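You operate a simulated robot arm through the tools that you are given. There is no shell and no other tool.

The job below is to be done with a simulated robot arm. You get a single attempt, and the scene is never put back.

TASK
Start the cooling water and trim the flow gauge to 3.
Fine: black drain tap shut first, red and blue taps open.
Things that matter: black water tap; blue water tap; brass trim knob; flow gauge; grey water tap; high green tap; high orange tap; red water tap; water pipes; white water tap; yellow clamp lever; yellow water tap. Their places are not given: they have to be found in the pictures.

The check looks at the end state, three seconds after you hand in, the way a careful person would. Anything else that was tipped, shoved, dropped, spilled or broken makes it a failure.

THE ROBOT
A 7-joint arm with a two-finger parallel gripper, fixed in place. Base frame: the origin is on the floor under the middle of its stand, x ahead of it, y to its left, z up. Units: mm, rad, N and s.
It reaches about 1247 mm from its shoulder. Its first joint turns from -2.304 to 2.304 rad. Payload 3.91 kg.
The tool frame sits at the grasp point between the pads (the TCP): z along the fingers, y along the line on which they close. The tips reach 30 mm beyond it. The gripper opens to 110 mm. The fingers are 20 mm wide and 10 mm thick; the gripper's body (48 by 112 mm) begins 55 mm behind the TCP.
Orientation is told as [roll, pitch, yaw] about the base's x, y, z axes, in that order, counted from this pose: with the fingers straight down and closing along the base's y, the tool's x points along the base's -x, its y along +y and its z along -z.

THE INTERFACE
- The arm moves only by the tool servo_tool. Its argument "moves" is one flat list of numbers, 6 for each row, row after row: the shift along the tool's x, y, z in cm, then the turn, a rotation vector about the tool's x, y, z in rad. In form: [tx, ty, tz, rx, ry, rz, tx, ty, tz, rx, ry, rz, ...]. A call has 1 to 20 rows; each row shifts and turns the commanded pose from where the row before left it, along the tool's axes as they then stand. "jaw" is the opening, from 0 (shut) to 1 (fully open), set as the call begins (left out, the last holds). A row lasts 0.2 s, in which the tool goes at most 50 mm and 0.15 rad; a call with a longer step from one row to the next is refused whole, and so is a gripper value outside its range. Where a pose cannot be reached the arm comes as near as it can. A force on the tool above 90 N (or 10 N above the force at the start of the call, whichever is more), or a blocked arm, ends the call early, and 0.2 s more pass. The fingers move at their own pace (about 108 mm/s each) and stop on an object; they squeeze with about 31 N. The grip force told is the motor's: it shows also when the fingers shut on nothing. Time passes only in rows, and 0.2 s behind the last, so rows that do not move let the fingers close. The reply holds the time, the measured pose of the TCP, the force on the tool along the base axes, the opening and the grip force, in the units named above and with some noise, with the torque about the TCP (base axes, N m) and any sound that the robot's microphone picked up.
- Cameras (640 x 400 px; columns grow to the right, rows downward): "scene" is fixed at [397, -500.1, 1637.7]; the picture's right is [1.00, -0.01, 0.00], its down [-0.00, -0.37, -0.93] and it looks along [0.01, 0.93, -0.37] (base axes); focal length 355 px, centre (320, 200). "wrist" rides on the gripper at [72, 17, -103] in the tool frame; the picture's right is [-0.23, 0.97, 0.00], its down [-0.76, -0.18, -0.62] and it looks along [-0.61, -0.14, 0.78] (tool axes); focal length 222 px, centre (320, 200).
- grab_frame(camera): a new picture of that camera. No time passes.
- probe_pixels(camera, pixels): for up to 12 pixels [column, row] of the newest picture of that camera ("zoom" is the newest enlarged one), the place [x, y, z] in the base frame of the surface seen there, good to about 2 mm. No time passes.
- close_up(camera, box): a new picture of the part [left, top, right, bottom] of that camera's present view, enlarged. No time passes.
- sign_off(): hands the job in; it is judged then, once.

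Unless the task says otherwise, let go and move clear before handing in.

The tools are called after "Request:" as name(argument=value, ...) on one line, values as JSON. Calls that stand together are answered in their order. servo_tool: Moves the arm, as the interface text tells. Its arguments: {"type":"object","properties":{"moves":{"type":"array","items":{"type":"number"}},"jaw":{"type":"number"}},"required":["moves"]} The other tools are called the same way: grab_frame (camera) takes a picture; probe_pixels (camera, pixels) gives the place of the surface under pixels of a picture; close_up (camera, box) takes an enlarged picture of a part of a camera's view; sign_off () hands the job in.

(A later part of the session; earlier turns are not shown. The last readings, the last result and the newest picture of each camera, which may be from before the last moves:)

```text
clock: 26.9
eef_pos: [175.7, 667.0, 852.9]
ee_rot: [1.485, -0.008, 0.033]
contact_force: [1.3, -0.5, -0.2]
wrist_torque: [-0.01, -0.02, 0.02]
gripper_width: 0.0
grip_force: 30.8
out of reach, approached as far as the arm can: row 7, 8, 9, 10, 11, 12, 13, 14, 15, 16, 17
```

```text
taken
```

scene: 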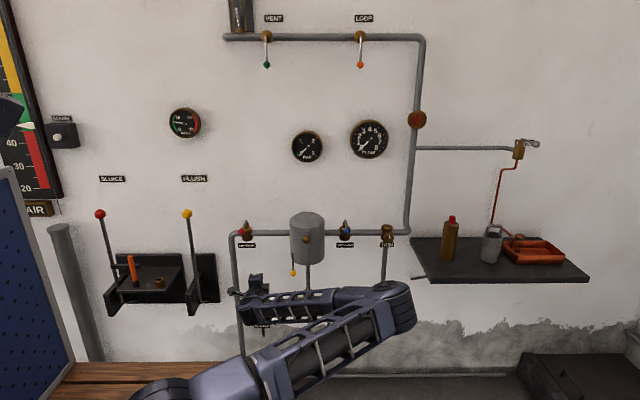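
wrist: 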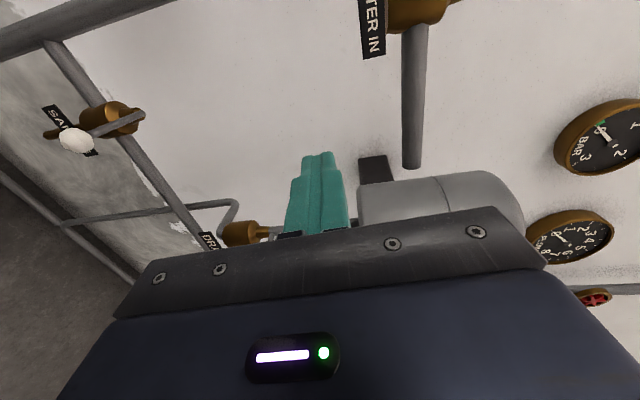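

The turn is blocked again by a wrist limit in this elbow-out posture, ending at (176,667,853), roll 1.485. Working red with fingers pointing at the wall should still be possible; I'll check where elbow and forearm are first.

Request:
probe_pixels(camera="scene", pixels=[[395, 300], [330, 295], [265, 300], [255, 280], [300, 370], [160, 395], [230, 385]])

Request:
close_up(camera="scene", box=[220, 200, 430, 400])

```text
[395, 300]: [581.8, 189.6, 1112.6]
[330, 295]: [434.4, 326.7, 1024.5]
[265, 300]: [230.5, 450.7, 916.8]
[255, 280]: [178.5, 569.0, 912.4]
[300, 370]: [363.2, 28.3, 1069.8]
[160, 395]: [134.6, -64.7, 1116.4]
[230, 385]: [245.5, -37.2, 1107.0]
```

```text
2.00 times, centred on (325, 300) of scene
```

zoom: 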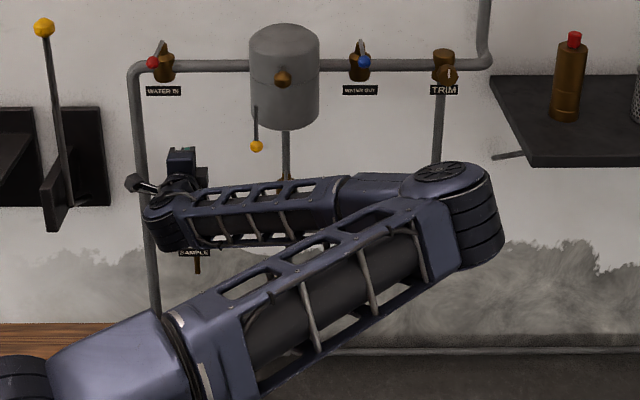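

Elbow sits right of the wrist at shoulder height, forearm in front of the vessel with ample room. I'll straighten the tool and rise toward the red tap's height on its right side.

Request:
servo_tool(moves=[0, 0, 1.0, -0.086, -0.033, 0.008, 0, 2.5, 1.5, 0, 0, 0, 0, 2.5, 1.5, 0, 0, 0, 0, 2.5, 0.5, 0, 0, 0, 0, 2.5, 0, 0, 0, 0])

Request:
grab_frame(camera="scene")

Request:
grab_frame(camera="wrist")

```text
clock: 28.1
eef_pos: [173.1, 705.9, 921.2]
ee_rot: [1.592, -0.004, 0.004]
contact_force: [-0.3, 0.6, 0.9]
wrist_torque: [-0.02, 0.01, -0.03]
gripper_width: 0.2
grip_force: 31.3
out of reach, approached as far as the arm can: row 4, 5
```

```text
taken
```

scene: 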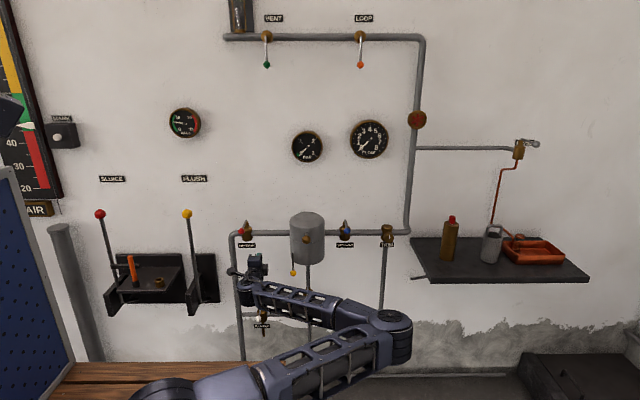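

```text
taken
```

wrist: 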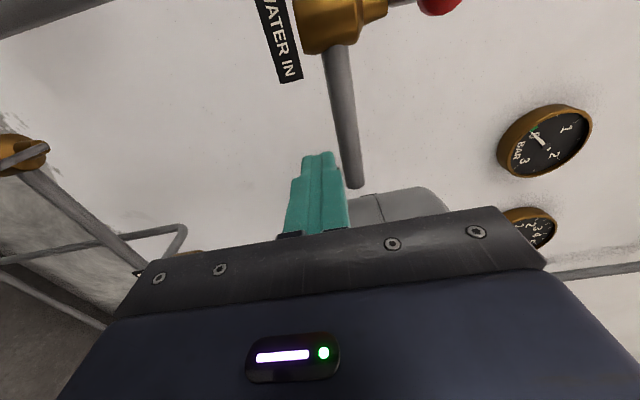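

The elbow swings down as the hand rises here, so I'll retrace to the earlier good pose (230,636,713) and check where the elbow goes.

Request:
servo_tool(moves=[-1.14, -4.16, -1.4, 0, 0, 0, -1.14, -4.16, -1.4, 0, 0, 0, -1.14, -4.16, -1.4, 0, 0, 0, -1.14, -4.16, -1.4, 0, 0, 0, -1.14, -4.16, -1.4, 0, 0, 0])

Request:
grab_frame(camera="scene")

```text
clock: 29.3
eef_pos: [233.2, 638.6, 709.2]
ee_rot: [1.573, -0.001, 0.003]
contact_force: [0.5, 0.5, -0.1]
wrist_torque: [-0.01, 0.01, -0.01]
gripper_width: 0.0
grip_force: 30.2
```

```text
taken
```

scene: 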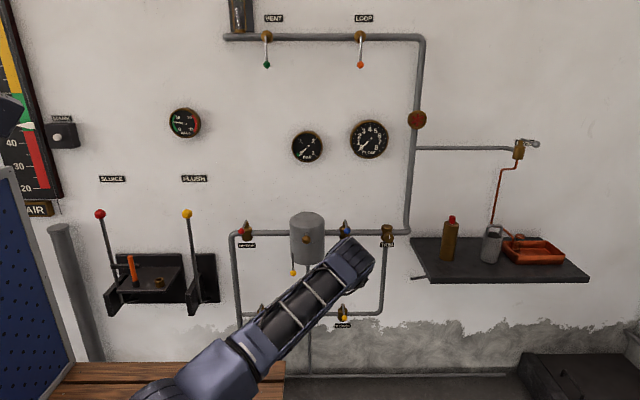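

The elbow came back up. I'll now turn the fingers down here in stages, at this lower and farther spot.

Request:
servo_tool(moves=[0.3, 0, 0, 0.1428, 0, 0, 0.3, 0, 0, 0.1428, 0, 0, 0.3, 0, 0, 0.1428, 0, 0, 0.3, 0, 0, 0.1428, 0, 0, 0.3, 0, 0, 0.1428, 0, 0])

Request:
grab_frame(camera="scene")

```text
clock: 30.5
eef_pos: [236.9, 627.1, 707.5]
ee_rot: [1.18, 0.014, 0.054]
contact_force: [0.0, -0.7, -0.3]
wrist_torque: [0.01, 0.01, 0.03]
gripper_width: 0.1
grip_force: 31.1
out of reach, approached as far as the arm can: row 3, 4, 5
```

```text
taken
```

scene: 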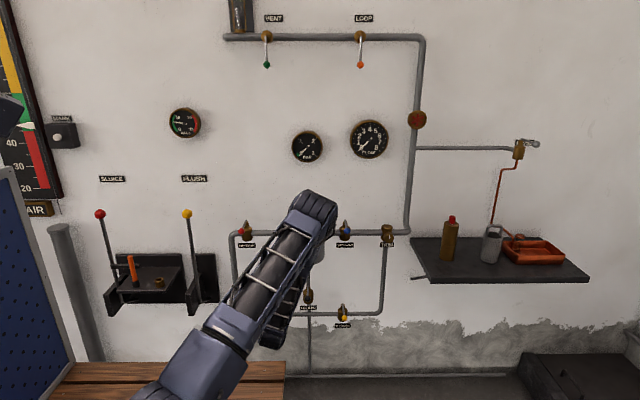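

The elbow is high again (315,205). I'll straighten to roll 1.57 and retrace the original way up: to (317,631,902), then (411,560,1148).

Request:
servo_tool(moves=[0, 0, 0, -0.13, -0.018, -0.005, 0, 0, 0, -0.13, -0.018, -0.005, 0, 0, 0, -0.131, -0.018, -0.004, -1.0, 0, 0, 0, 0, 0, -1.0, 0, 0, 0, 0, 0])

Request:
grab_frame(camera="scene")

```text
clock: 31.7
eef_pos: [252.8, 629.2, 708.2]
ee_rot: [1.576, -0.011, 0.007]
contact_force: [0.0, -0.5, -0.4]
wrist_torque: [0.0, 0.03, -0.01]
gripper_width: 0.0
grip_force: 30.1
```

```text
taken
```

scene: 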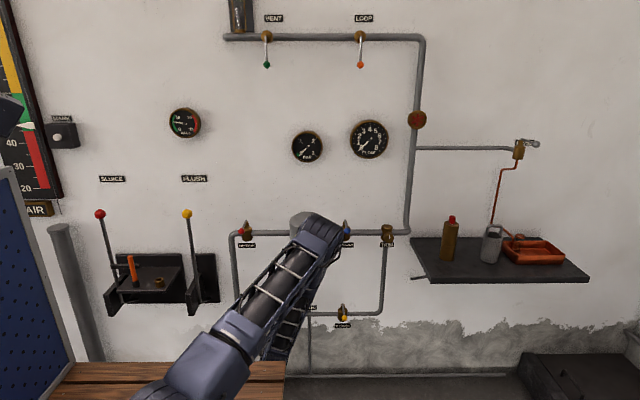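

Posture matches the first visit. Now up to (317,631,902) the same way.

Request:
servo_tool(moves=[-0.2, 3.2, 0, 0, 0, 0, -0.2, 3.2, 0, 0, 0, 0, -0.2, 3.2, 0, 0, 0, 0, -2.0, 3.2, 0, 0, 0, 0, -2.0, 3.2, 0, 0, 0, 0, -2.0, 3.2, 0, 0, 0, 0])

Request:
grab_frame(camera="scene")

```text
clock: 33.1
eef_pos: [321.6, 625.1, 901.6]
ee_rot: [1.573, -0.009, 0.007]
contact_force: [-0.5, 0.4, -0.8]
wrist_torque: [0.02, -0.01, -0.02]
gripper_width: 0.1
grip_force: 31.0
```

```text
taken
```

scene: 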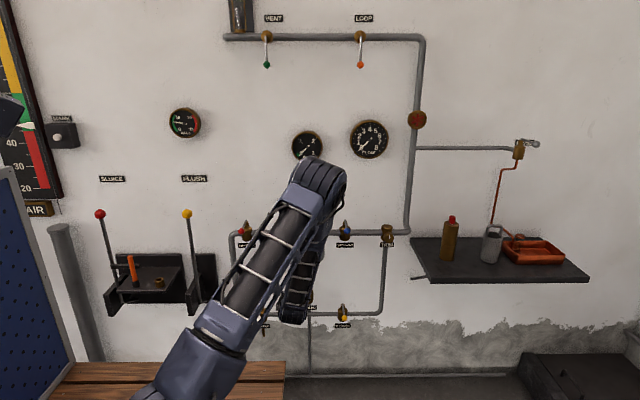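

The elbow rises with the hand as wished. Continue to about (411,560,1148).

Request:
servo_tool(moves=[-1.5, 4.1, -1.2, 0, 0, 0, -1.5, 4.1, -1.2, 0, 0, 0, -1.5, 4.1, -1.2, 0, 0, 0, -1.5, 4.1, -1.2, 0, 0, 0, -1.5, 4.1, -1.2, 0, 0, 0, -1.5, 4.1, -1.2, 0, 0, 0])

Request:
grab_frame(camera="scene")

```text
clock: 34.5
eef_pos: [410.8, 559.3, 1148.9]
ee_rot: [1.572, -0.009, 0.007]
contact_force: [0.8, 0.7, -0.6]
wrist_torque: [0.01, -0.03, 0.01]
gripper_width: 0.0
grip_force: 31.1
```

```text
taken
```

scene: 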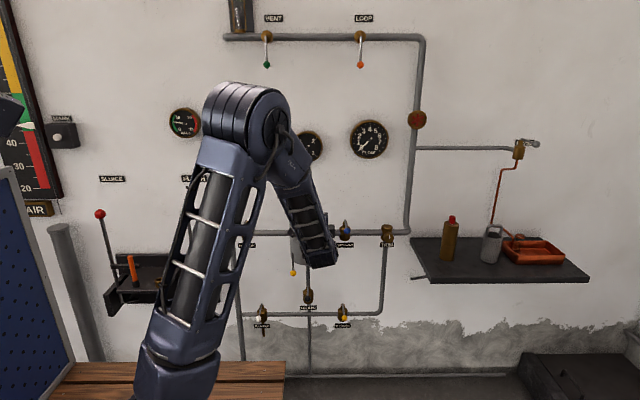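

Good posture again. Turn the fingers down here (11 turns), then check the black lever in the scene view.

Request:
servo_tool(moves=[0, 0, 0, 0.1428, 0, 0, 0, 0, 0, 0.1428, 0, 0, 0, 0, 0, 0.1428, 0, 0, 0, 0, 0, 0.1428, 0, 0, 0, 0, 0, 0.1428, 0, 0, 0, 0, 0, 0.1428, 0, 0, 0, 0, 0, 0.1428, 0, 0, 0, 0, 0, 0.1428, 0, 0, 0, 0, 0, 0.1428, 0, 0, 0, 0, 0, 0.1428, 0, 0, 0, 0, 0, 0.1428, 0, 0])

Request:
close_up(camera="scene", box=[220, 200, 420, 340])

Request:
grab_frame(camera="scene")

```text
clock: 36.9
eef_pos: [407.5, 555.9, 1147.7]
ee_rot: [0.0, -0.01, 0.007]
contact_force: [0.0, -0.8, -0.3]
wrist_torque: [0.01, 0.0, 0.01]
gripper_width: 0.0
grip_force: 30.6
```

```text
2.86 times, centred on (320, 270) of scene
```

zoom: 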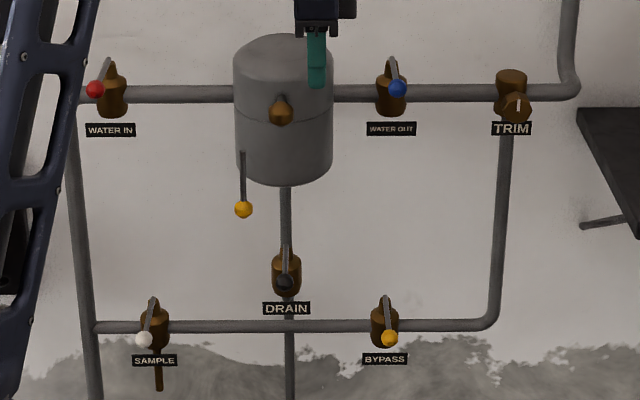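

```text
taken
```

scene: 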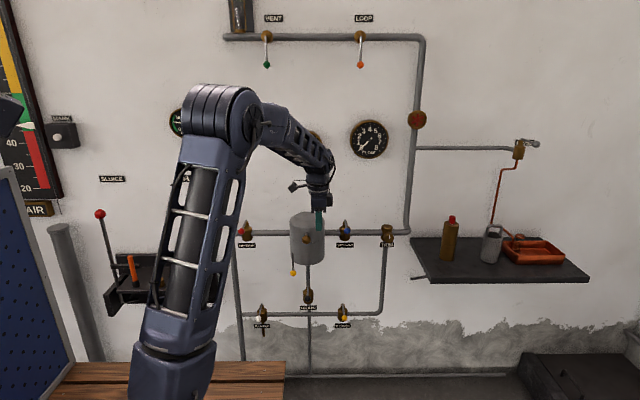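

The drain lever now points out at (308,287 zoomed 285,280), matching the other shut taps. Next I move above-right of the red lever with fingers down.

Request:
servo_tool(moves=[3.2, 2.86, 0, 0, 0, 0, 3.2, 2.86, 0, 0, 0, 0, 3.2, 2.86, 0, 0, 0, 0, 3.2, 2.86, 0, 0, 0, 0, 3.2, 2.86, 0, 0, 0, 0, 3.2, 2.86, 0, 0, 0, 0, 3.2, 2.86, 0, 0, 0, 0, 3.2, 2.86, 0, 0, 0, 0])

Request:
grab_frame(camera="wrist")

Request:
grab_frame(camera="scene")

```text
clock: 38.7
eef_pos: [147.6, 779.7, 1146.4]
ee_rot: [0.004, -0.01, 0.007]
contact_force: [0.6, -0.2, -0.1]
wrist_torque: [-0.01, 0.05, -0.02]
gripper_width: 0.0
grip_force: 31.3
```

```text
taken
```

wrist: 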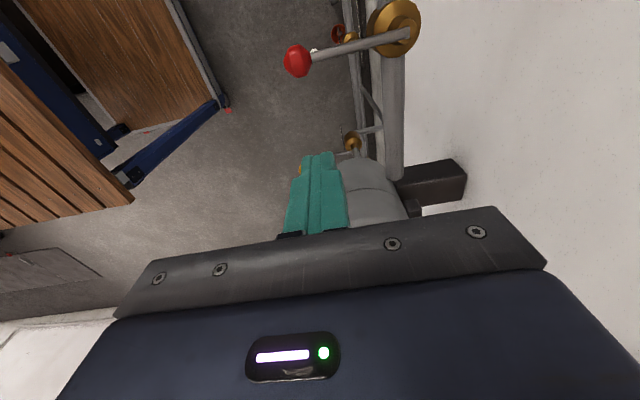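

```text
taken
```

scene: 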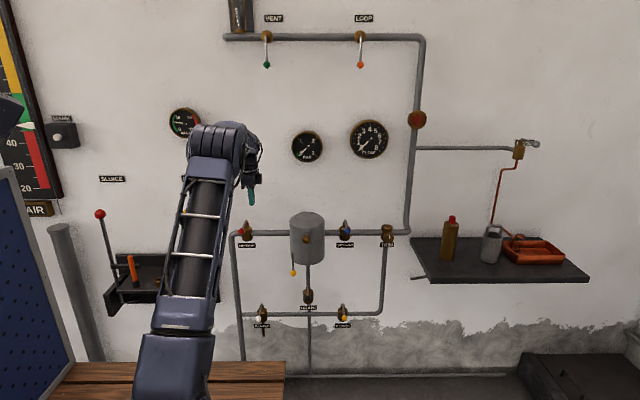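

The red lever is clearly seen from above: ball (298,60), pivot (405,33). I'll measure those points.

Request:
probe_pixels(camera="wrist", pixels=[[298, 60], [320, 54], [360, 45], [400, 36], [407, 34], [395, 100], [360, 190], [300, 48], [300, 74]])

Request:
close_up(camera="wrist", box=[260, 0, 460, 130])

```text
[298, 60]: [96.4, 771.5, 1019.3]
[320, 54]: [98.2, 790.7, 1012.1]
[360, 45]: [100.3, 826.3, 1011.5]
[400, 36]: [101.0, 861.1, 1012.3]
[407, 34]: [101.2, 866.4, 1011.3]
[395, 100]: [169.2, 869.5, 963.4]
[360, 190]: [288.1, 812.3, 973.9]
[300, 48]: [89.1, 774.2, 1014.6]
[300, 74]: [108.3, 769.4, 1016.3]
```

```text
3.08 times, centred on (360, 65) of wrist
```

zoom: 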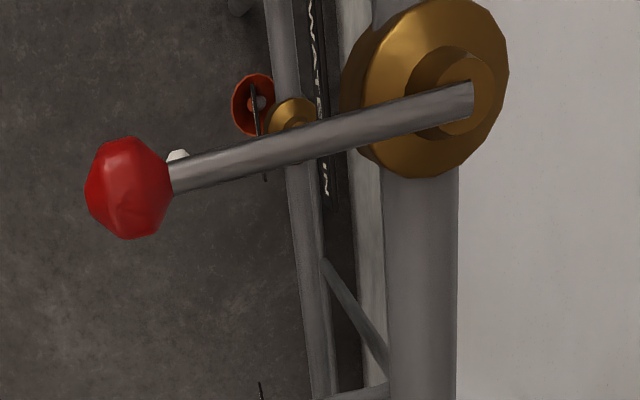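

Lever axis is x≈100 at z≈1011, pivot near y≈872. I'll lower the shut fingers to the right of the lever at (135,812,1012).

Request:
servo_tool(moves=[0.4, 1.1, 4.5, 0, 0, 0, 0.4, 1.1, 4.5, 0, 0, 0, 0.4, 1.1, 4.5, 0, 0, 0])

Request:
servo_tool(moves=[0.8, 0, 0, 0, 0, 0, 0.8, 0, 0, 0, 0, 0, 0, 0, 0, 0, 0, 0])

```text
clock: 39.5
eef_pos: [137.9, 815.2, 1013.6]
ee_rot: [0.004, -0.011, 0.004]
contact_force: [-0.1, 0.5, 0.4]
wrist_torque: [0.02, -0.01, 0.0]
gripper_width: 0.0
grip_force: 31.0
```

```text
clock: 40.3
eef_pos: [122.1, 816.8, 1011.0]
ee_rot: [0.003, -0.01, 0.007]
contact_force: [-1.1, -0.2, 0.0]
wrist_torque: [0.01, -0.03, -0.01]
gripper_width: 0.0
grip_force: 30.8
```

No contact yet at x=122. Now small pushes toward −x to feel the lever.

Request:
servo_tool(moves=[0.5, 0, 0, 0, 0, 0, 0.5, 0, 0, 0, 0, 0, 0, 0, 0, 0, 0, 0])

Request:
grab_frame(camera="wrist")

```text
clock: 41.1
eef_pos: [114.8, 817.6, 1010.9]
ee_rot: [0.001, -0.011, 0.005]
contact_force: [13.7, -1.1, 0.8]
wrist_torque: [0.03, -0.01, -0.01]
gripper_width: 0.0
grip_force: 30.9
```

```text
taken
```

wrist: 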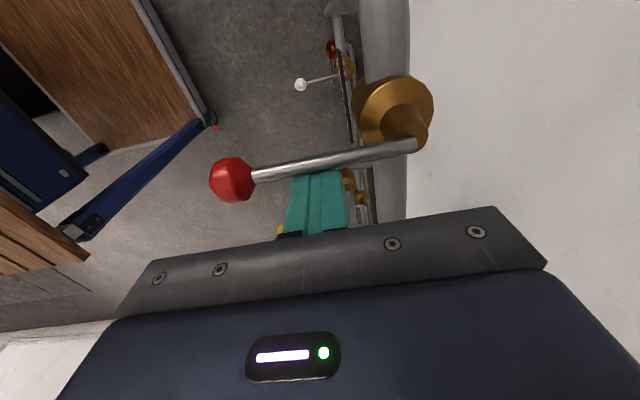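

Contact at x≈115 with 14 N. Another 4 mm will tell whether it yields.

Request:
servo_tool(moves=[0.4, 0, 0, 0, 0, 0, 0, 0, 0, 0, 0, 0])

```text
clock: 41.7
eef_pos: [114.8, 817.7, 1011.2]
ee_rot: [0.004, -0.012, 0.003]
contact_force: [49.8, -10.1, 8.8]
wrist_torque: [0.01, 0.0, -0.07]
gripper_width: 0.0
grip_force: 31.0
```

Red is hard against a stop toward −x (50 N, no motion), so it opens toward +x. I'll back off, and open the outlet (blue) first so no pressure builds; rise and cross over above the vessel.

Request:
servo_tool(moves=[-1.5, 0, 0, 0, 0, 0, -1.0, 0, -1.0, 0, 0, 0, 0, -0.5, -4.5, 0, 0, 0, 0, -0.5, -4.5, 0, 0, 0, 0, -0.5, -4.0, 0, 0, 0, 0, 0, 0, 0, 0, 0])

Request:
grab_frame(camera="wrist")

```text
clock: 43.1
eef_pos: [130.4, 800.0, 1154.3]
ee_rot: [0.002, -0.01, 0.005]
contact_force: [-0.5, 0.3, 0.8]
wrist_torque: [0.0, -0.03, 0.0]
gripper_width: 0.0
grip_force: 30.7
```

```text
taken
```

wrist: 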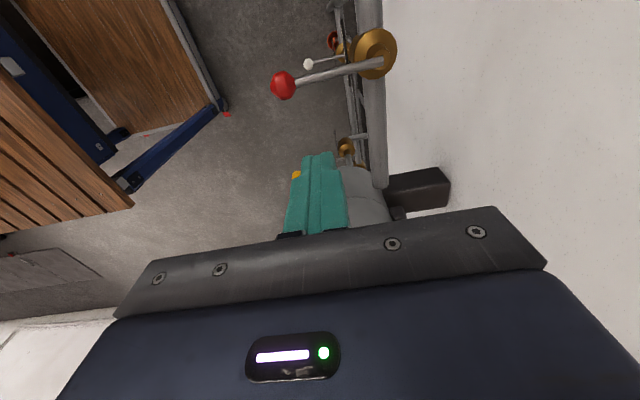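

Red lever unchanged. Cross to above-left of the blue lever at (490,770,1150), tilting the fingers 0.6 rad toward the wall to stay within reach.

Request:
servo_tool(moves=[-4.5, -0.4, 0, 0, 0, 0, -4.5, -0.4, 0, 0, 0, 0, -4.5, -0.4, 0, 0, 0, 0, -4.5, -0.4, 0, 0, 0, 0, -4.5, -0.4, 0, 0, 0, 0, -4.5, -0.4, 0, 0, 0, 0, -4.5, -0.4, 0, 0, 0, 0, -4.5, -0.4, 0, 0, 0, 0, 0, 0, 0, -0.15, 0, 0, 0, 0, 0, -0.15, 0, 0, 0, 0, 0, -0.15, 0, 0, 0, 0, 0, -0.15, 0, 0])

Request:
grab_frame(camera="wrist")

Request:
grab_frame(camera="scene")

```text
clock: 45.7
eef_pos: [492.6, 772.6, 1153.3]
ee_rot: [0.604, -0.011, 0.006]
contact_force: [-0.6, -0.1, -0.3]
wrist_torque: [-0.07, 0.0, 0.01]
gripper_width: 0.0
grip_force: 30.8
```

```text
taken
```

wrist: 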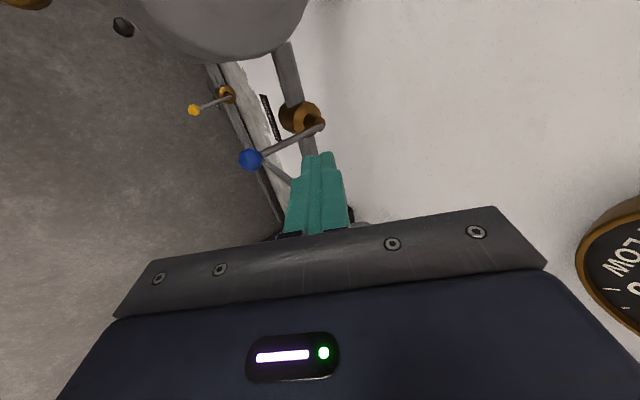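

```text
taken
```

scene: 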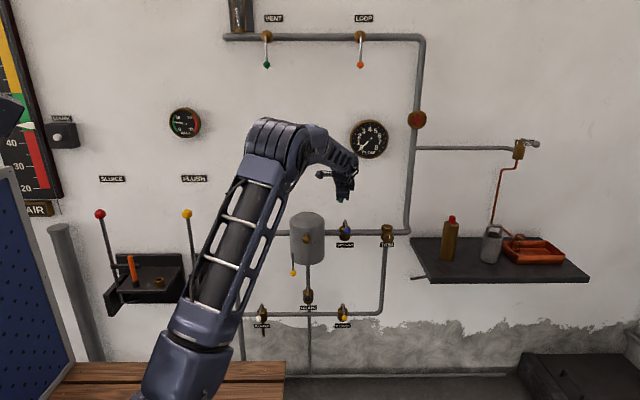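

Blue ball is at (250,160) and pivot at (318,122) in the wrist view. I'll measure these.

Request:
probe_pixels(camera="wrist", pixels=[[250, 160], [265, 152], [290, 140], [312, 129], [318, 125], [290, 65], [308, 145]])

```text
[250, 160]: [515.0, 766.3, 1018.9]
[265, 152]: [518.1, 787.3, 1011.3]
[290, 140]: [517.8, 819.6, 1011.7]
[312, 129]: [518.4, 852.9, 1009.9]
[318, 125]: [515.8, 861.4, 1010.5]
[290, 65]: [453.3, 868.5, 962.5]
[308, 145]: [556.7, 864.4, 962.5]
```

Blue lever runs along x≈518, pivot y≈872. Lower the fingers to the left of it at about (492,796,1012).

Request:
servo_tool(moves=[0.1, -1.55, 3.21, 0, 0, 0, 0.1, -1.55, 3.21, 0, 0, 0, 0, -1.55, 3.21, 0, 0, 0, 0, -1.55, 3.21, 0, 0, 0])

Request:
grab_frame(camera="wrist")

```text
clock: 46.7
eef_pos: [491.7, 796.1, 1012.7]
ee_rot: [0.601, -0.012, 0.008]
contact_force: [0.3, -0.5, -0.1]
wrist_torque: [-0.01, -0.02, 0.0]
gripper_width: 0.1
grip_force: 31.0
```

```text
taken
```

wrist: 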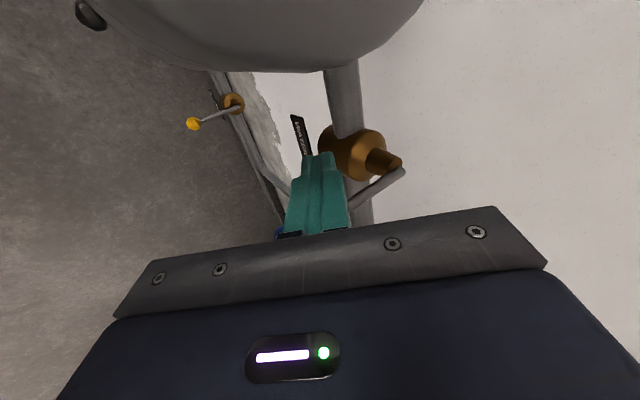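

In place left of the blue lever. First a gentle push toward +x.

Request:
servo_tool(moves=[-1.0, 0, 0, 0, 0, 0, -1.0, 0, 0, 0, 0, 0, -0.5, 0, 0, 0, 0, 0])

```text
clock: 47.5
eef_pos: [515.1, 792.6, 1012.6]
ee_rot: [0.601, -0.011, 0.006]
contact_force: [0.0, -0.5, -0.4]
wrist_torque: [0.0, -0.01, 0.01]
gripper_width: 0.0
grip_force: 31.1
```

The hand passed x=515 with almost no force; check that the lever is moving.

Request:
grab_frame(camera="wrist")

Request:
close_up(camera="scene", box=[320, 200, 380, 250])

```text
taken
```

wrist: 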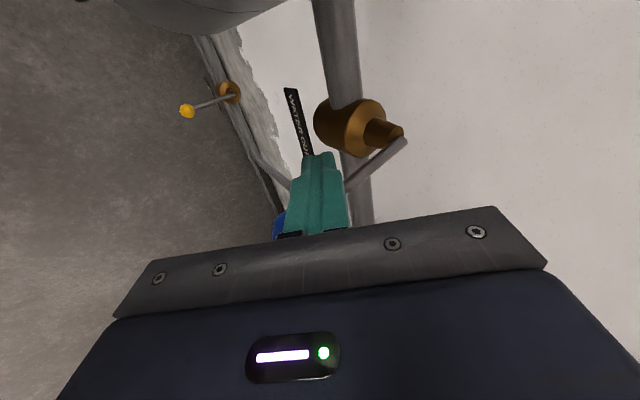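

```text
8.00 times, centred on (350, 225) of scene
```

zoom: 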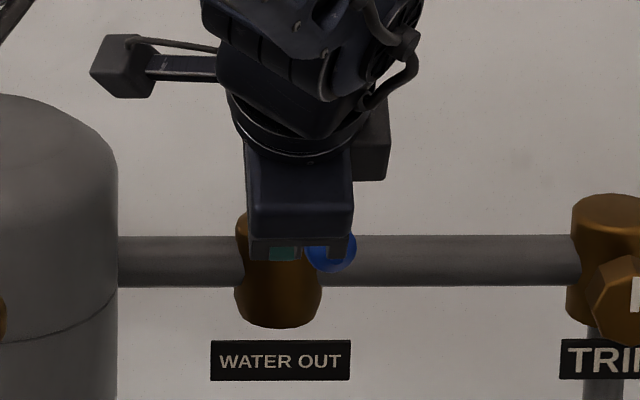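

The blue ball has moved right, so it opens toward +x. Continue along the arc.

Request:
servo_tool(moves=[-1.3, 0.41, 0.28, 0, 0, 0, -1.3, 0.58, 0.4, 0, 0, 0, -1.2, 0.74, 0.51, 0, 0, 0, -1.0, 0.99, 0.68, 0, 0, 0])

Request:
servo_tool(moves=[-0.7, 1.15, 0.8, 0, 0, 0, -0.3, 1.07, 0.74, 0, 0, 0, 0, 0, 0, 0, 0, 0])

Request:
grab_frame(camera="wrist")

```text
clock: 48.5
eef_pos: [562.9, 828.2, 1012.4]
ee_rot: [0.602, -0.01, 0.006]
contact_force: [-0.4, -0.9, -1.7]
wrist_torque: [-0.07, 0.03, 0.0]
gripper_width: 0.2
grip_force: 31.0
```

```text
clock: 49.3
eef_pos: [570.3, 851.7, 1013.5]
ee_rot: [0.597, -0.01, 0.007]
contact_force: [-32.3, -77.0, -1.4]
wrist_torque: [-0.61, 0.24, 0.56]
gripper_width: 0.0
grip_force: 30.9
```

```text
taken
```

wrist: 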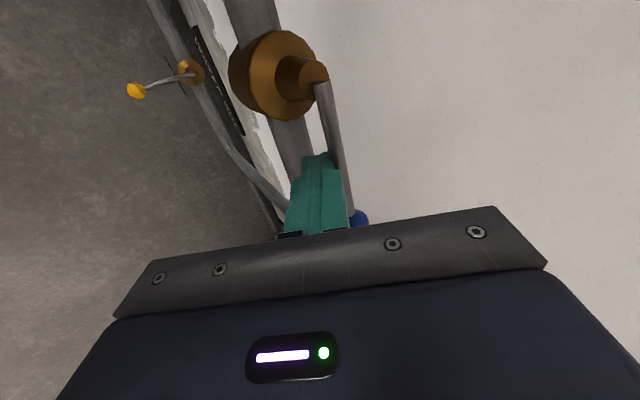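

The stop is reached (77 N) with the blue lever lying along the pipe. Back off and measure it.

Request:
servo_tool(moves=[0.5, -1.2, -0.8, 0, 0, 0, 1.0, -2.4, -1.6, 0, 0, 0, 0, -2.4, -1.6, 0, 0, 0, 0, 2.2, -3.2, 0, 0, 0, 0, 2.2, -3.2, 0, 0, 0, 0, 2.2, -3.2, 0, 0, 0])

Request:
grab_frame(camera="wrist")

Request:
grab_frame(camera="scene")

```text
clock: 50.7
eef_pos: [558.7, 781.7, 1129.5]
ee_rot: [0.6, -0.01, 0.006]
contact_force: [-0.1, 0.1, -0.1]
wrist_torque: [0.01, 0.0, 0.02]
gripper_width: 0.1
grip_force: 30.6
```

```text
taken
```

wrist: 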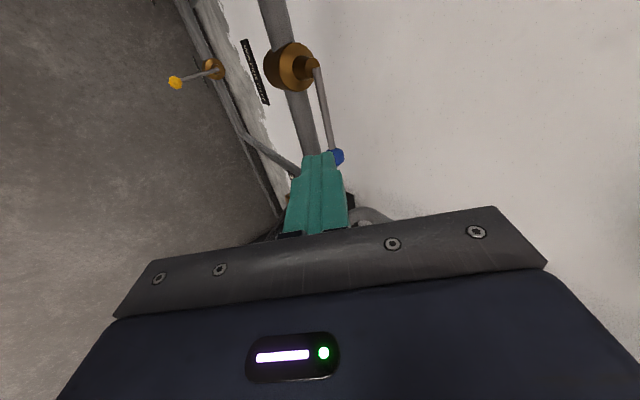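

```text
taken
```

scene: 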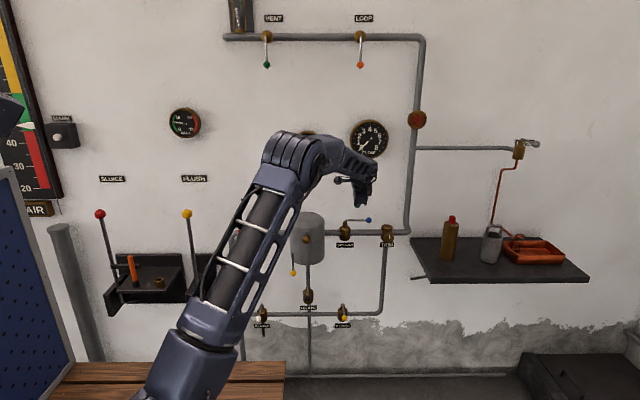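

Blue lies along the pipe, (345,222)–(368,220). Now cross back left at this height to the left side of the red lever.

Request:
servo_tool(moves=[4.4, 0, 0, 0, 0, 0, 4.4, 0, 0, 0, 0, 0, 4.4, 0, 0, 0, 0, 0, 4.4, 0, 0, 0, 0, 0, 4.4, 0, 0, 0, 0, 0, 4.4, 0, 0, 0, 0, 0, 4.4, 0, 0, 0, 0, 0, 4.4, 0, 0, 0, 0, 0, 4.4, 0, 0, 0, 0, 0, 4.4, 0, 0, 0, 0, 0, 4.4, 0, 0, 0, 0, 0])

Request:
grab_frame(camera="wrist")

Request:
close_up(camera="scene", box=[280, 100, 440, 320])

```text
clock: 53.1
eef_pos: [74.8, 777.6, 1124.7]
ee_rot: [0.601, -0.011, 0.006]
contact_force: [0.5, -0.2, 0.4]
wrist_torque: [-0.01, 0.06, 0.04]
gripper_width: 0.1
grip_force: 30.9
```

```text
taken
```

wrist: 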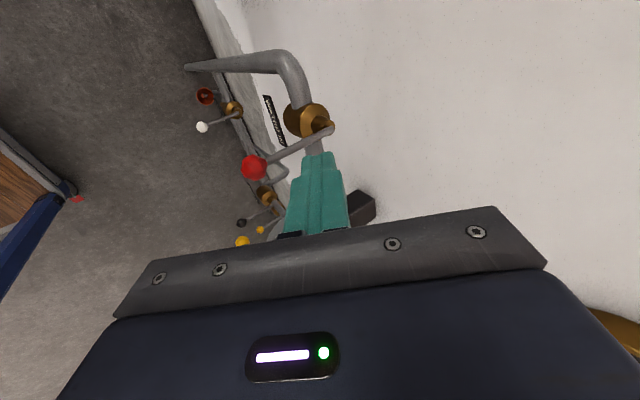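

```text
1.82 times, centred on (360, 210) of scene
```

zoom: 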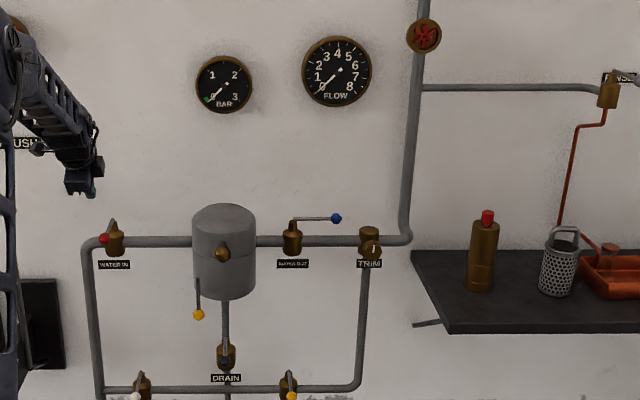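

Lower the fingers on the left of the red lever, first shifting a few mm further left for clearance.

Request:
servo_tool(moves=[0.9, 0, 0, 0, 0, 0, 0, -1.65, 3.44, 0, 0, 0, 0, -1.65, 3.44, 0, 0, 0, 0, -1.65, 3.44, 0, 0, 0])

Request:
grab_frame(camera="wrist")

```text
clock: 54.1
eef_pos: [62.1, 794.9, 1009.2]
ee_rot: [0.601, -0.008, 0.004]
contact_force: [-0.5, -0.3, 0.4]
wrist_torque: [-0.02, -0.01, 0.05]
gripper_width: 0.1
grip_force: 31.1
```

```text
taken
```

wrist: 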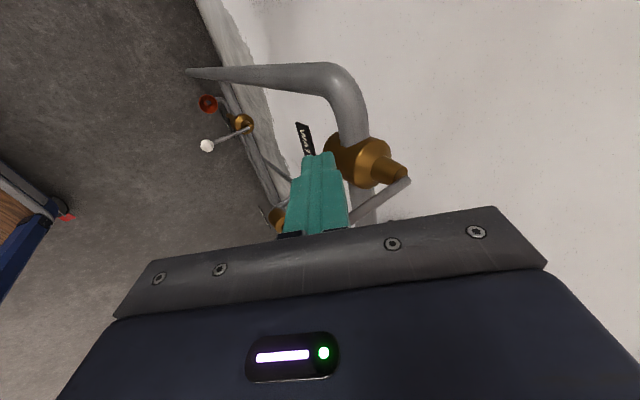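

Now crack red open a little (about 10°) and watch sound and gauges.

Request:
servo_tool(moves=[-1.2, 0.12, -0.2, 0, 0, 0, -1.2, 0, 0, 0, 0, 0, -1.0, 0, 0, 0, 0, 0, 0, 0, 0, 0, 0, 0])

Request:
grab_frame(camera="wrist")

Request:
close_up(camera="scene", box=[220, 110, 420, 390])

```text
clock: 55.1
eef_pos: [100.7, 795.9, 1012.5]
ee_rot: [0.602, -0.011, 0.008]
contact_force: [0.5, -0.1, -0.5]
wrist_torque: [0.02, -0.03, -0.01]
gripper_width: 0.0
grip_force: 31.2
```

```text
taken
```

wrist: 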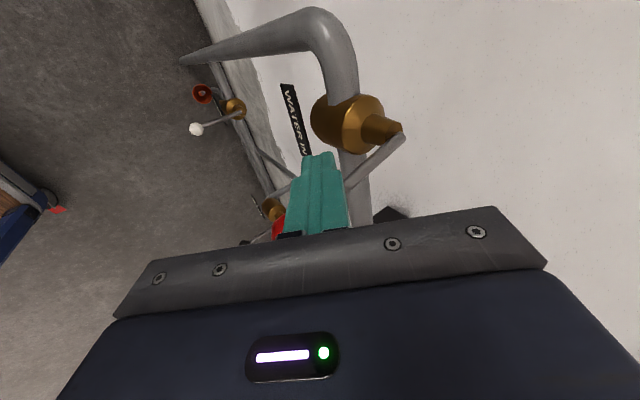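

```text
1.43 times, centred on (320, 250) of scene
```

zoom: 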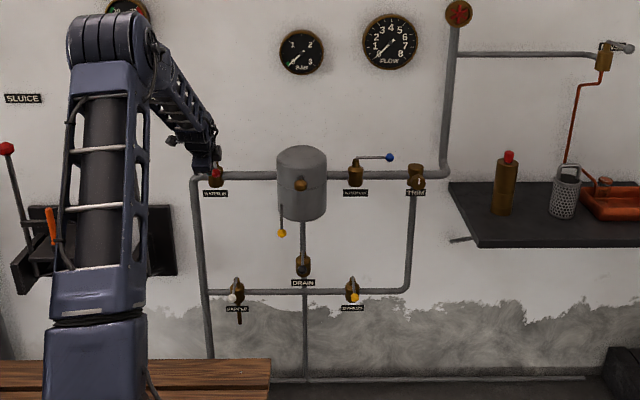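

Red is about 15° open; no sound, gauges still at zero. I'll open a bit more and check the gauges closely.

Request:
servo_tool(moves=[-1.3, 0.41, 0.28, 0, 0, 0, -1.3, 0.58, 0.4, 0, 0, 0, 0, 0, 0, 0, 0, 0, 0, 0, 0, 0, 0, 0])

Request:
close_up(camera="scene", box=[285, 110, 395, 170])

Request:
close_up(camera="scene", box=[220, 200, 420, 390])

```text
clock: 56.1
eef_pos: [126.4, 809.6, 1014.5]
ee_rot: [0.602, -0.01, 0.007]
contact_force: [-0.6, -0.9, -1.0]
wrist_torque: [-0.03, 0.0, -0.03]
gripper_width: 0.0
grip_force: 31.5
```

```text
5.82 times, centred on (340, 140) of scene
```

zoom: 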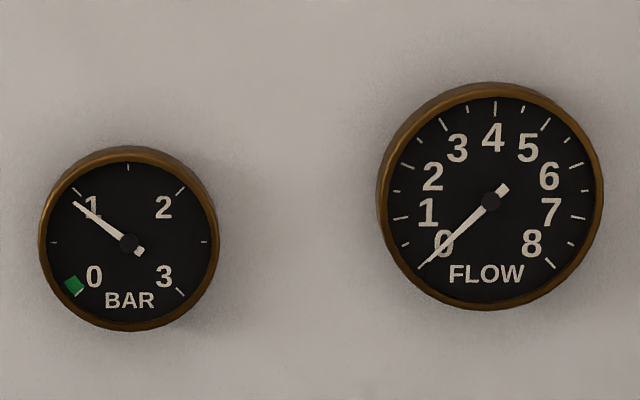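

```text
2.11 times, centred on (320, 295) of scene
```

zoom: 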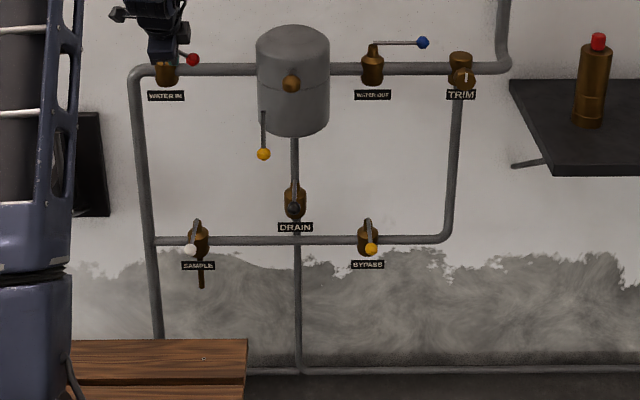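

BAR reads about 0.9 – the vessel holds pressure, so the drain is shut; flow still 0. Continue opening red fully.

Request:
servo_tool(moves=[-1.0, 0.3, 0.44, 0, 0, 0, -1.0, 0.99, 0.68, 0, 0, 0, -0.6, 1.15, 0.8, 0, 0, 0, -0.3, 0.95, 0.66, 0, 0, 0, 0, 0.1, 0.07, 0, 0, 0])

Request:
grab_frame(camera="wrist")

Request:
close_up(camera="scene", box=[285, 110, 395, 170])

```text
clock: 57.3
eef_pos: [154.8, 852.6, 1011.4]
ee_rot: [0.6, -0.01, 0.008]
contact_force: [-4.5, -30.1, -3.7]
wrist_torque: [-0.2, 0.02, 0.02]
gripper_width: 0.0
grip_force: 30.6
```

```text
taken
```

wrist: 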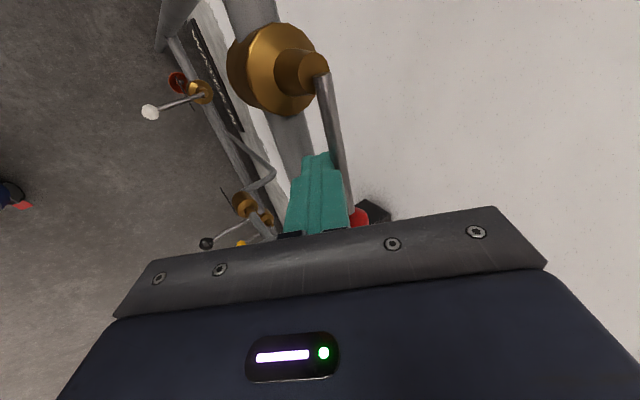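

```text
5.82 times, centred on (340, 140) of scene
```

zoom: 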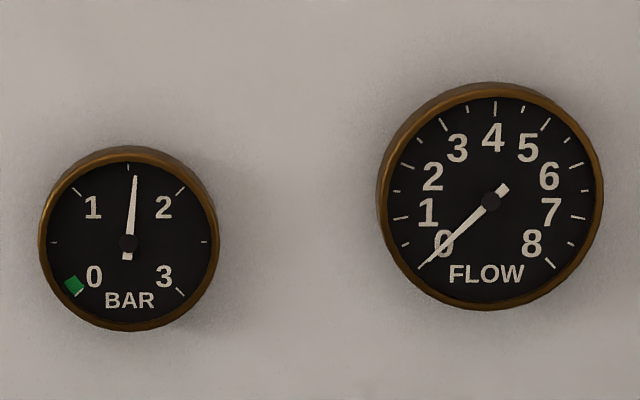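

Red is fully open against its stop, BAR 1.55, but flow is still 0. I'll back away from red and verify the levers, then look at the trim.

Request:
servo_tool(moves=[0.5, -1.2, -0.8, 0, 0, 0, 1.0, -2.4, -1.6, 0, 0, 0, 0, -2.4, -1.6, 0, 0, 0, 0, 2.2, -3.2, 0, 0, 0, 0, 2.2, -3.2, 0, 0, 0, 0, 2.2, -3.2, 0, 0, 0])

Request:
grab_frame(camera="wrist")

Request:
grab_frame(camera="scene")

Request:
close_up(camera="scene", box=[285, 110, 395, 170])

```text
clock: 58.7
eef_pos: [140.7, 779.3, 1128.7]
ee_rot: [0.599, -0.011, 0.006]
contact_force: [0.1, 0.3, -0.9]
wrist_torque: [-0.03, 0.03, 0.02]
gripper_width: 0.1
grip_force: 30.7
```

```text
taken
```

wrist: 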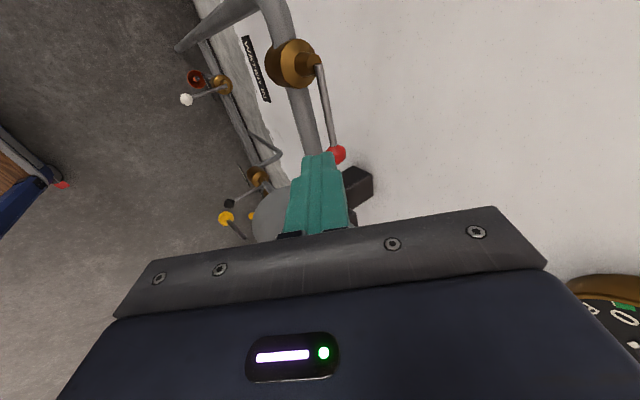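

```text
taken
```

scene: 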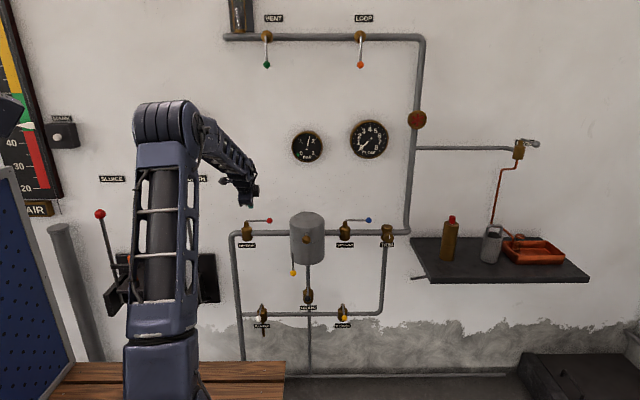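

```text
5.82 times, centred on (340, 140) of scene
```

zoom: 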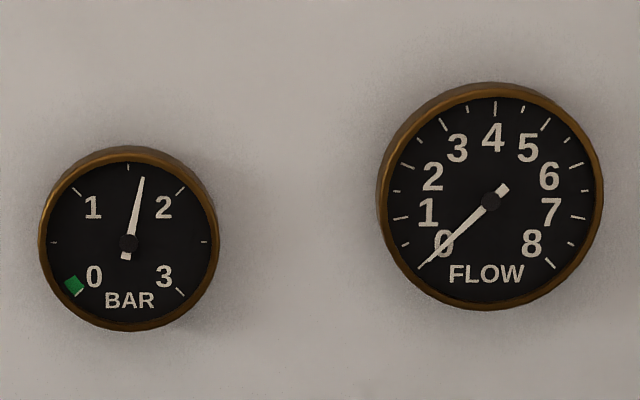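

BAR settles near 1.7 with zero flow, red and blue both along the pipe. Let me study the top pipe: vent, loop, sight glass and red wheel, and the trim knob.

Request:
close_up(camera="scene", box=[215, 0, 300, 80])

Request:
close_up(camera="scene", box=[330, 10, 440, 140])

Request:
close_up(camera="scene", box=[375, 220, 405, 250])

Request:
close_up(camera="scene", box=[400, 105, 435, 135])

```text
5.00 times, centred on (258, 40) of scene
```

zoom: 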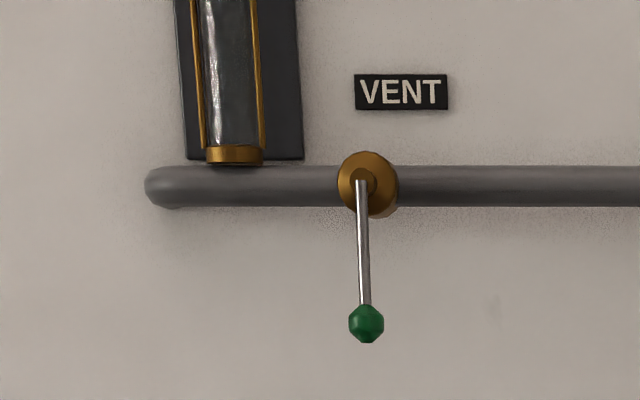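

```text
3.08 times, centred on (385, 75) of scene
```

zoom: 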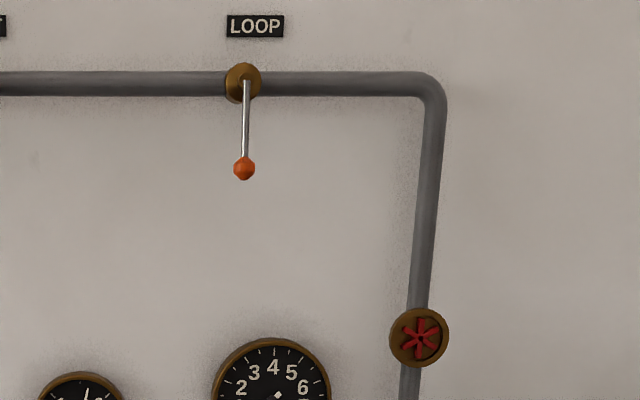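

```text
13.33 times, centred on (390, 235) of scene
```

zoom: 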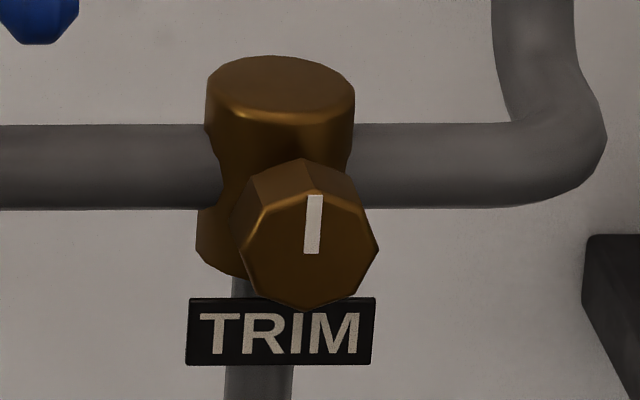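

```text
13.33 times, centred on (418, 120) of scene
```

zoom: 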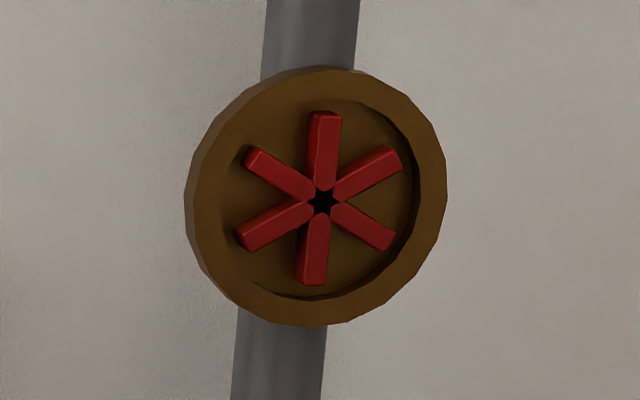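

The red wheel is only a flow indicator; downstream LOOP hangs crosswise. I'll try the trim first: move to about (602,620,1128) and turn the fingers toward the wall.

Request:
servo_tool(moves=[-4.2, -1.19, -0.82, 0, 0, 0, -4.2, -1.19, -0.82, 0, 0, 0, -4.2, -1.19, -0.82, 0, 0, 0, -4.2, -1.19, -0.82, 0, 0, 0, -4.2, -1.19, -0.82, 0, 0, 0, -4.2, -1.19, -0.82, 0, 0, 0, -4.2, -1.19, -0.82, 0, 0, 0, -4.2, -1.19, -0.82, 0, 0, 0, -4.2, -1.19, -0.82, 0, 0, 0, -4.2, -1.19, -0.82, 0, 0, 0, -4.2, -1.19, -0.82, 0, 0, 0, 0, 0, 0, -0.1387, 0, 0, 0, 0, 0, -0.1387, 0, 0, 0, 0, 0, -0.1387, 0, 0, 0, 0, 0, -0.1387, 0, 0, 0, 0, 0, -0.1387, 0, 0, 0, 0, 0, -0.1387, 0, 0, 0, 0, 0, -0.1387, 0, 0], jaw=0.6)

Request:
grab_frame(camera="scene")

Request:
grab_frame(camera="wrist")

```text
clock: 62.5
eef_pos: [604.5, 624.7, 1129.8]
ee_rot: [1.572, -0.011, 0.004]
contact_force: [1.8, -0.2, -3.7]
wrist_torque: [0.34, -0.01, 0.17]
gripper_width: 66.1
grip_force: 0.0
```

```text
taken
```

scene: 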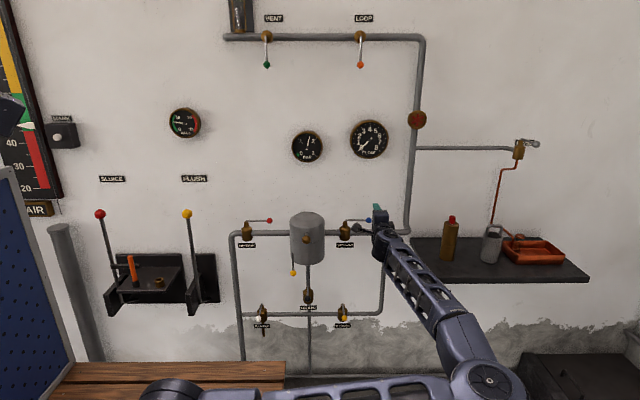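

```text
taken
```

wrist: 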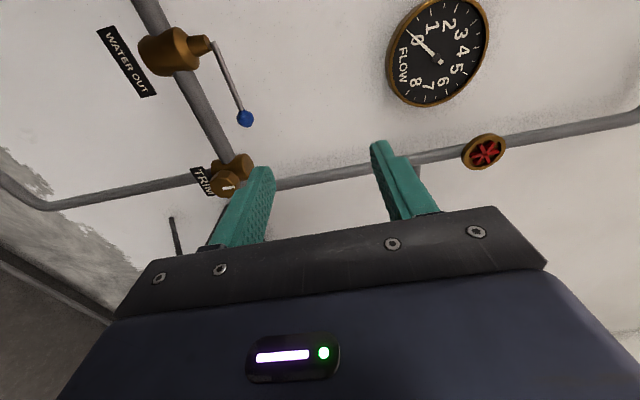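

The elbow has swung down to the right (490,375). I'll check its place and what is near it before going on.

Request:
close_up(camera="scene", box=[320, 0, 640, 400])

Request:
probe_pixels(camera="scene", pixels=[[485, 380], [440, 320], [385, 245], [300, 385], [520, 390], [380, 215], [560, 380]])

Request:
probe_pixels(camera="wrist", pixels=[[228, 190], [222, 180], [236, 182], [222, 196], [230, 160], [246, 118], [215, 45], [230, 80], [200, 185], [340, 172]])

```text
1.00 times, centred on (480, 200) of scene (not enlarged: the box is as wide or as high as the picture)
```

zoom: 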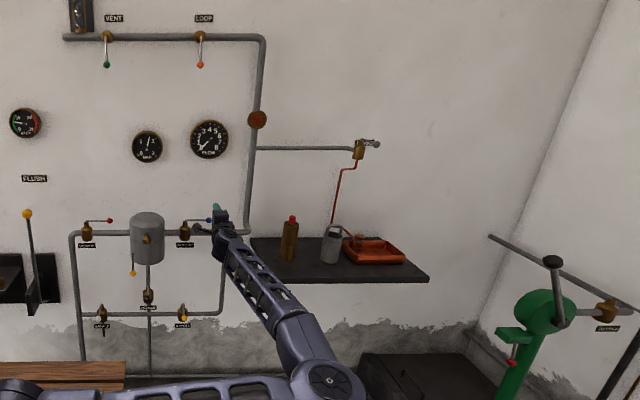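

```text
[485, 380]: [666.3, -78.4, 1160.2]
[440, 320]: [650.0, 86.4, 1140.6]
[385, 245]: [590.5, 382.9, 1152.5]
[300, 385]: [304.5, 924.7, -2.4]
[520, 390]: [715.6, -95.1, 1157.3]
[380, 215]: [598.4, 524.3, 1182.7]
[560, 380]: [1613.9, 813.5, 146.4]
```

```text
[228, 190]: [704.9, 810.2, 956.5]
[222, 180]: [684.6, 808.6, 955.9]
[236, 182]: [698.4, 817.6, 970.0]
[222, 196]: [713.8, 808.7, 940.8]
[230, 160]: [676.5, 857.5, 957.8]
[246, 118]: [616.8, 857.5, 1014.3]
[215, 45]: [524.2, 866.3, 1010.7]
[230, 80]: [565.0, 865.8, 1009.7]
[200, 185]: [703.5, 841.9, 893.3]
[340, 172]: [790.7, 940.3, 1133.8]
```

The arm is clear of everything; knob face centre is about (699,809,951), ~44 mm across. I'll check the shelf corner and then move in front of the knob.

Request:
probe_pixels(camera="scene", pixels=[[415, 240], [430, 278], [450, 240], [412, 277], [425, 260]])

Request:
servo_tool(moves=[-1.9, -3.6, 0.5, 0, 0, 0, -1.9, -3.6, 0.5, 0, 0, 0, -1.9, -3.6, 0.5, 0, 0, 0, -1.9, -3.6, 0.5, 0, 0, 0, -1.9, -3.5, 0.5, 0, 0, 0])

Request:
grab_frame(camera="wrist")

Request:
grab_frame(camera="scene")

```text
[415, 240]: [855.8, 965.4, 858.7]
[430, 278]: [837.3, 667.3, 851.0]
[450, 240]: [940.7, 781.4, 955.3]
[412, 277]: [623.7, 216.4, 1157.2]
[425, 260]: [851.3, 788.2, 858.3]
```

```text
clock: 63.7
eef_pos: [699.9, 648.7, 955.0]
ee_rot: [1.575, -0.011, 0.007]
contact_force: [0.2, -0.1, 0.2]
wrist_torque: [-0.03, -0.02, -0.01]
gripper_width: 66.0
grip_force: 0.0
```

```text
taken
```

wrist: 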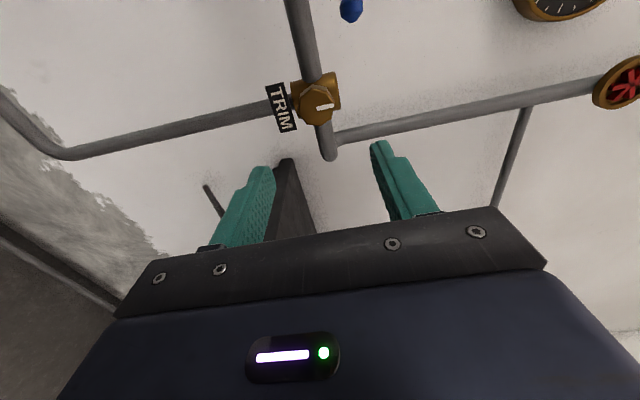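

```text
taken
```

scene: 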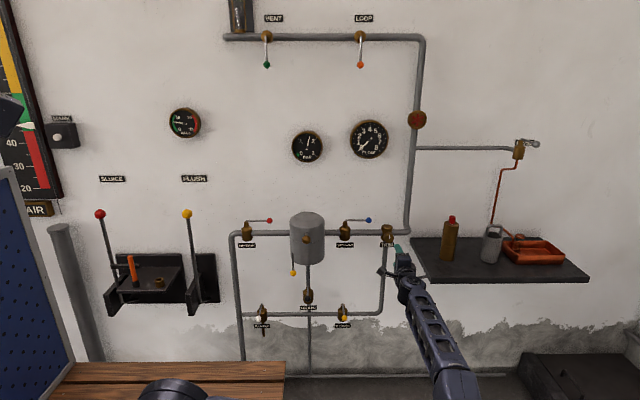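

The knob is at (318,104) in the wrist view. I'll measure it precisely.

Request:
close_up(camera="wrist", box=[260, 60, 380, 140])

Request:
probe_pixels(camera="wrist", pixels=[[316, 106], [324, 105], [302, 104], [332, 98], [318, 90], [318, 121], [306, 92], [300, 85], [322, 80], [285, 115], [335, 85]])

```text
5.00 times, centred on (320, 100) of wrist
```

zoom: 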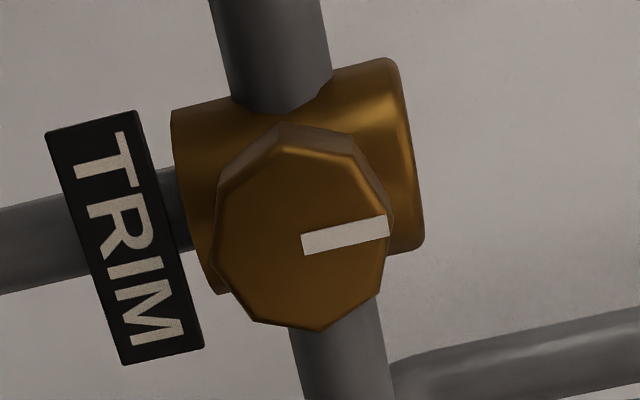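

```text
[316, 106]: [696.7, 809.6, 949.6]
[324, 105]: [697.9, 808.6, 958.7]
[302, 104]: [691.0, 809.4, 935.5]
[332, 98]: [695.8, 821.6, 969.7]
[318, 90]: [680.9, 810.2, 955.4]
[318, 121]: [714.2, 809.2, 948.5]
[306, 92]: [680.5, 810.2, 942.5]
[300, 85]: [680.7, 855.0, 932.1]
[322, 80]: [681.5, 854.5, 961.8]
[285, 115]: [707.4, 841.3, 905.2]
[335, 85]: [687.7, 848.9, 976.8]
```

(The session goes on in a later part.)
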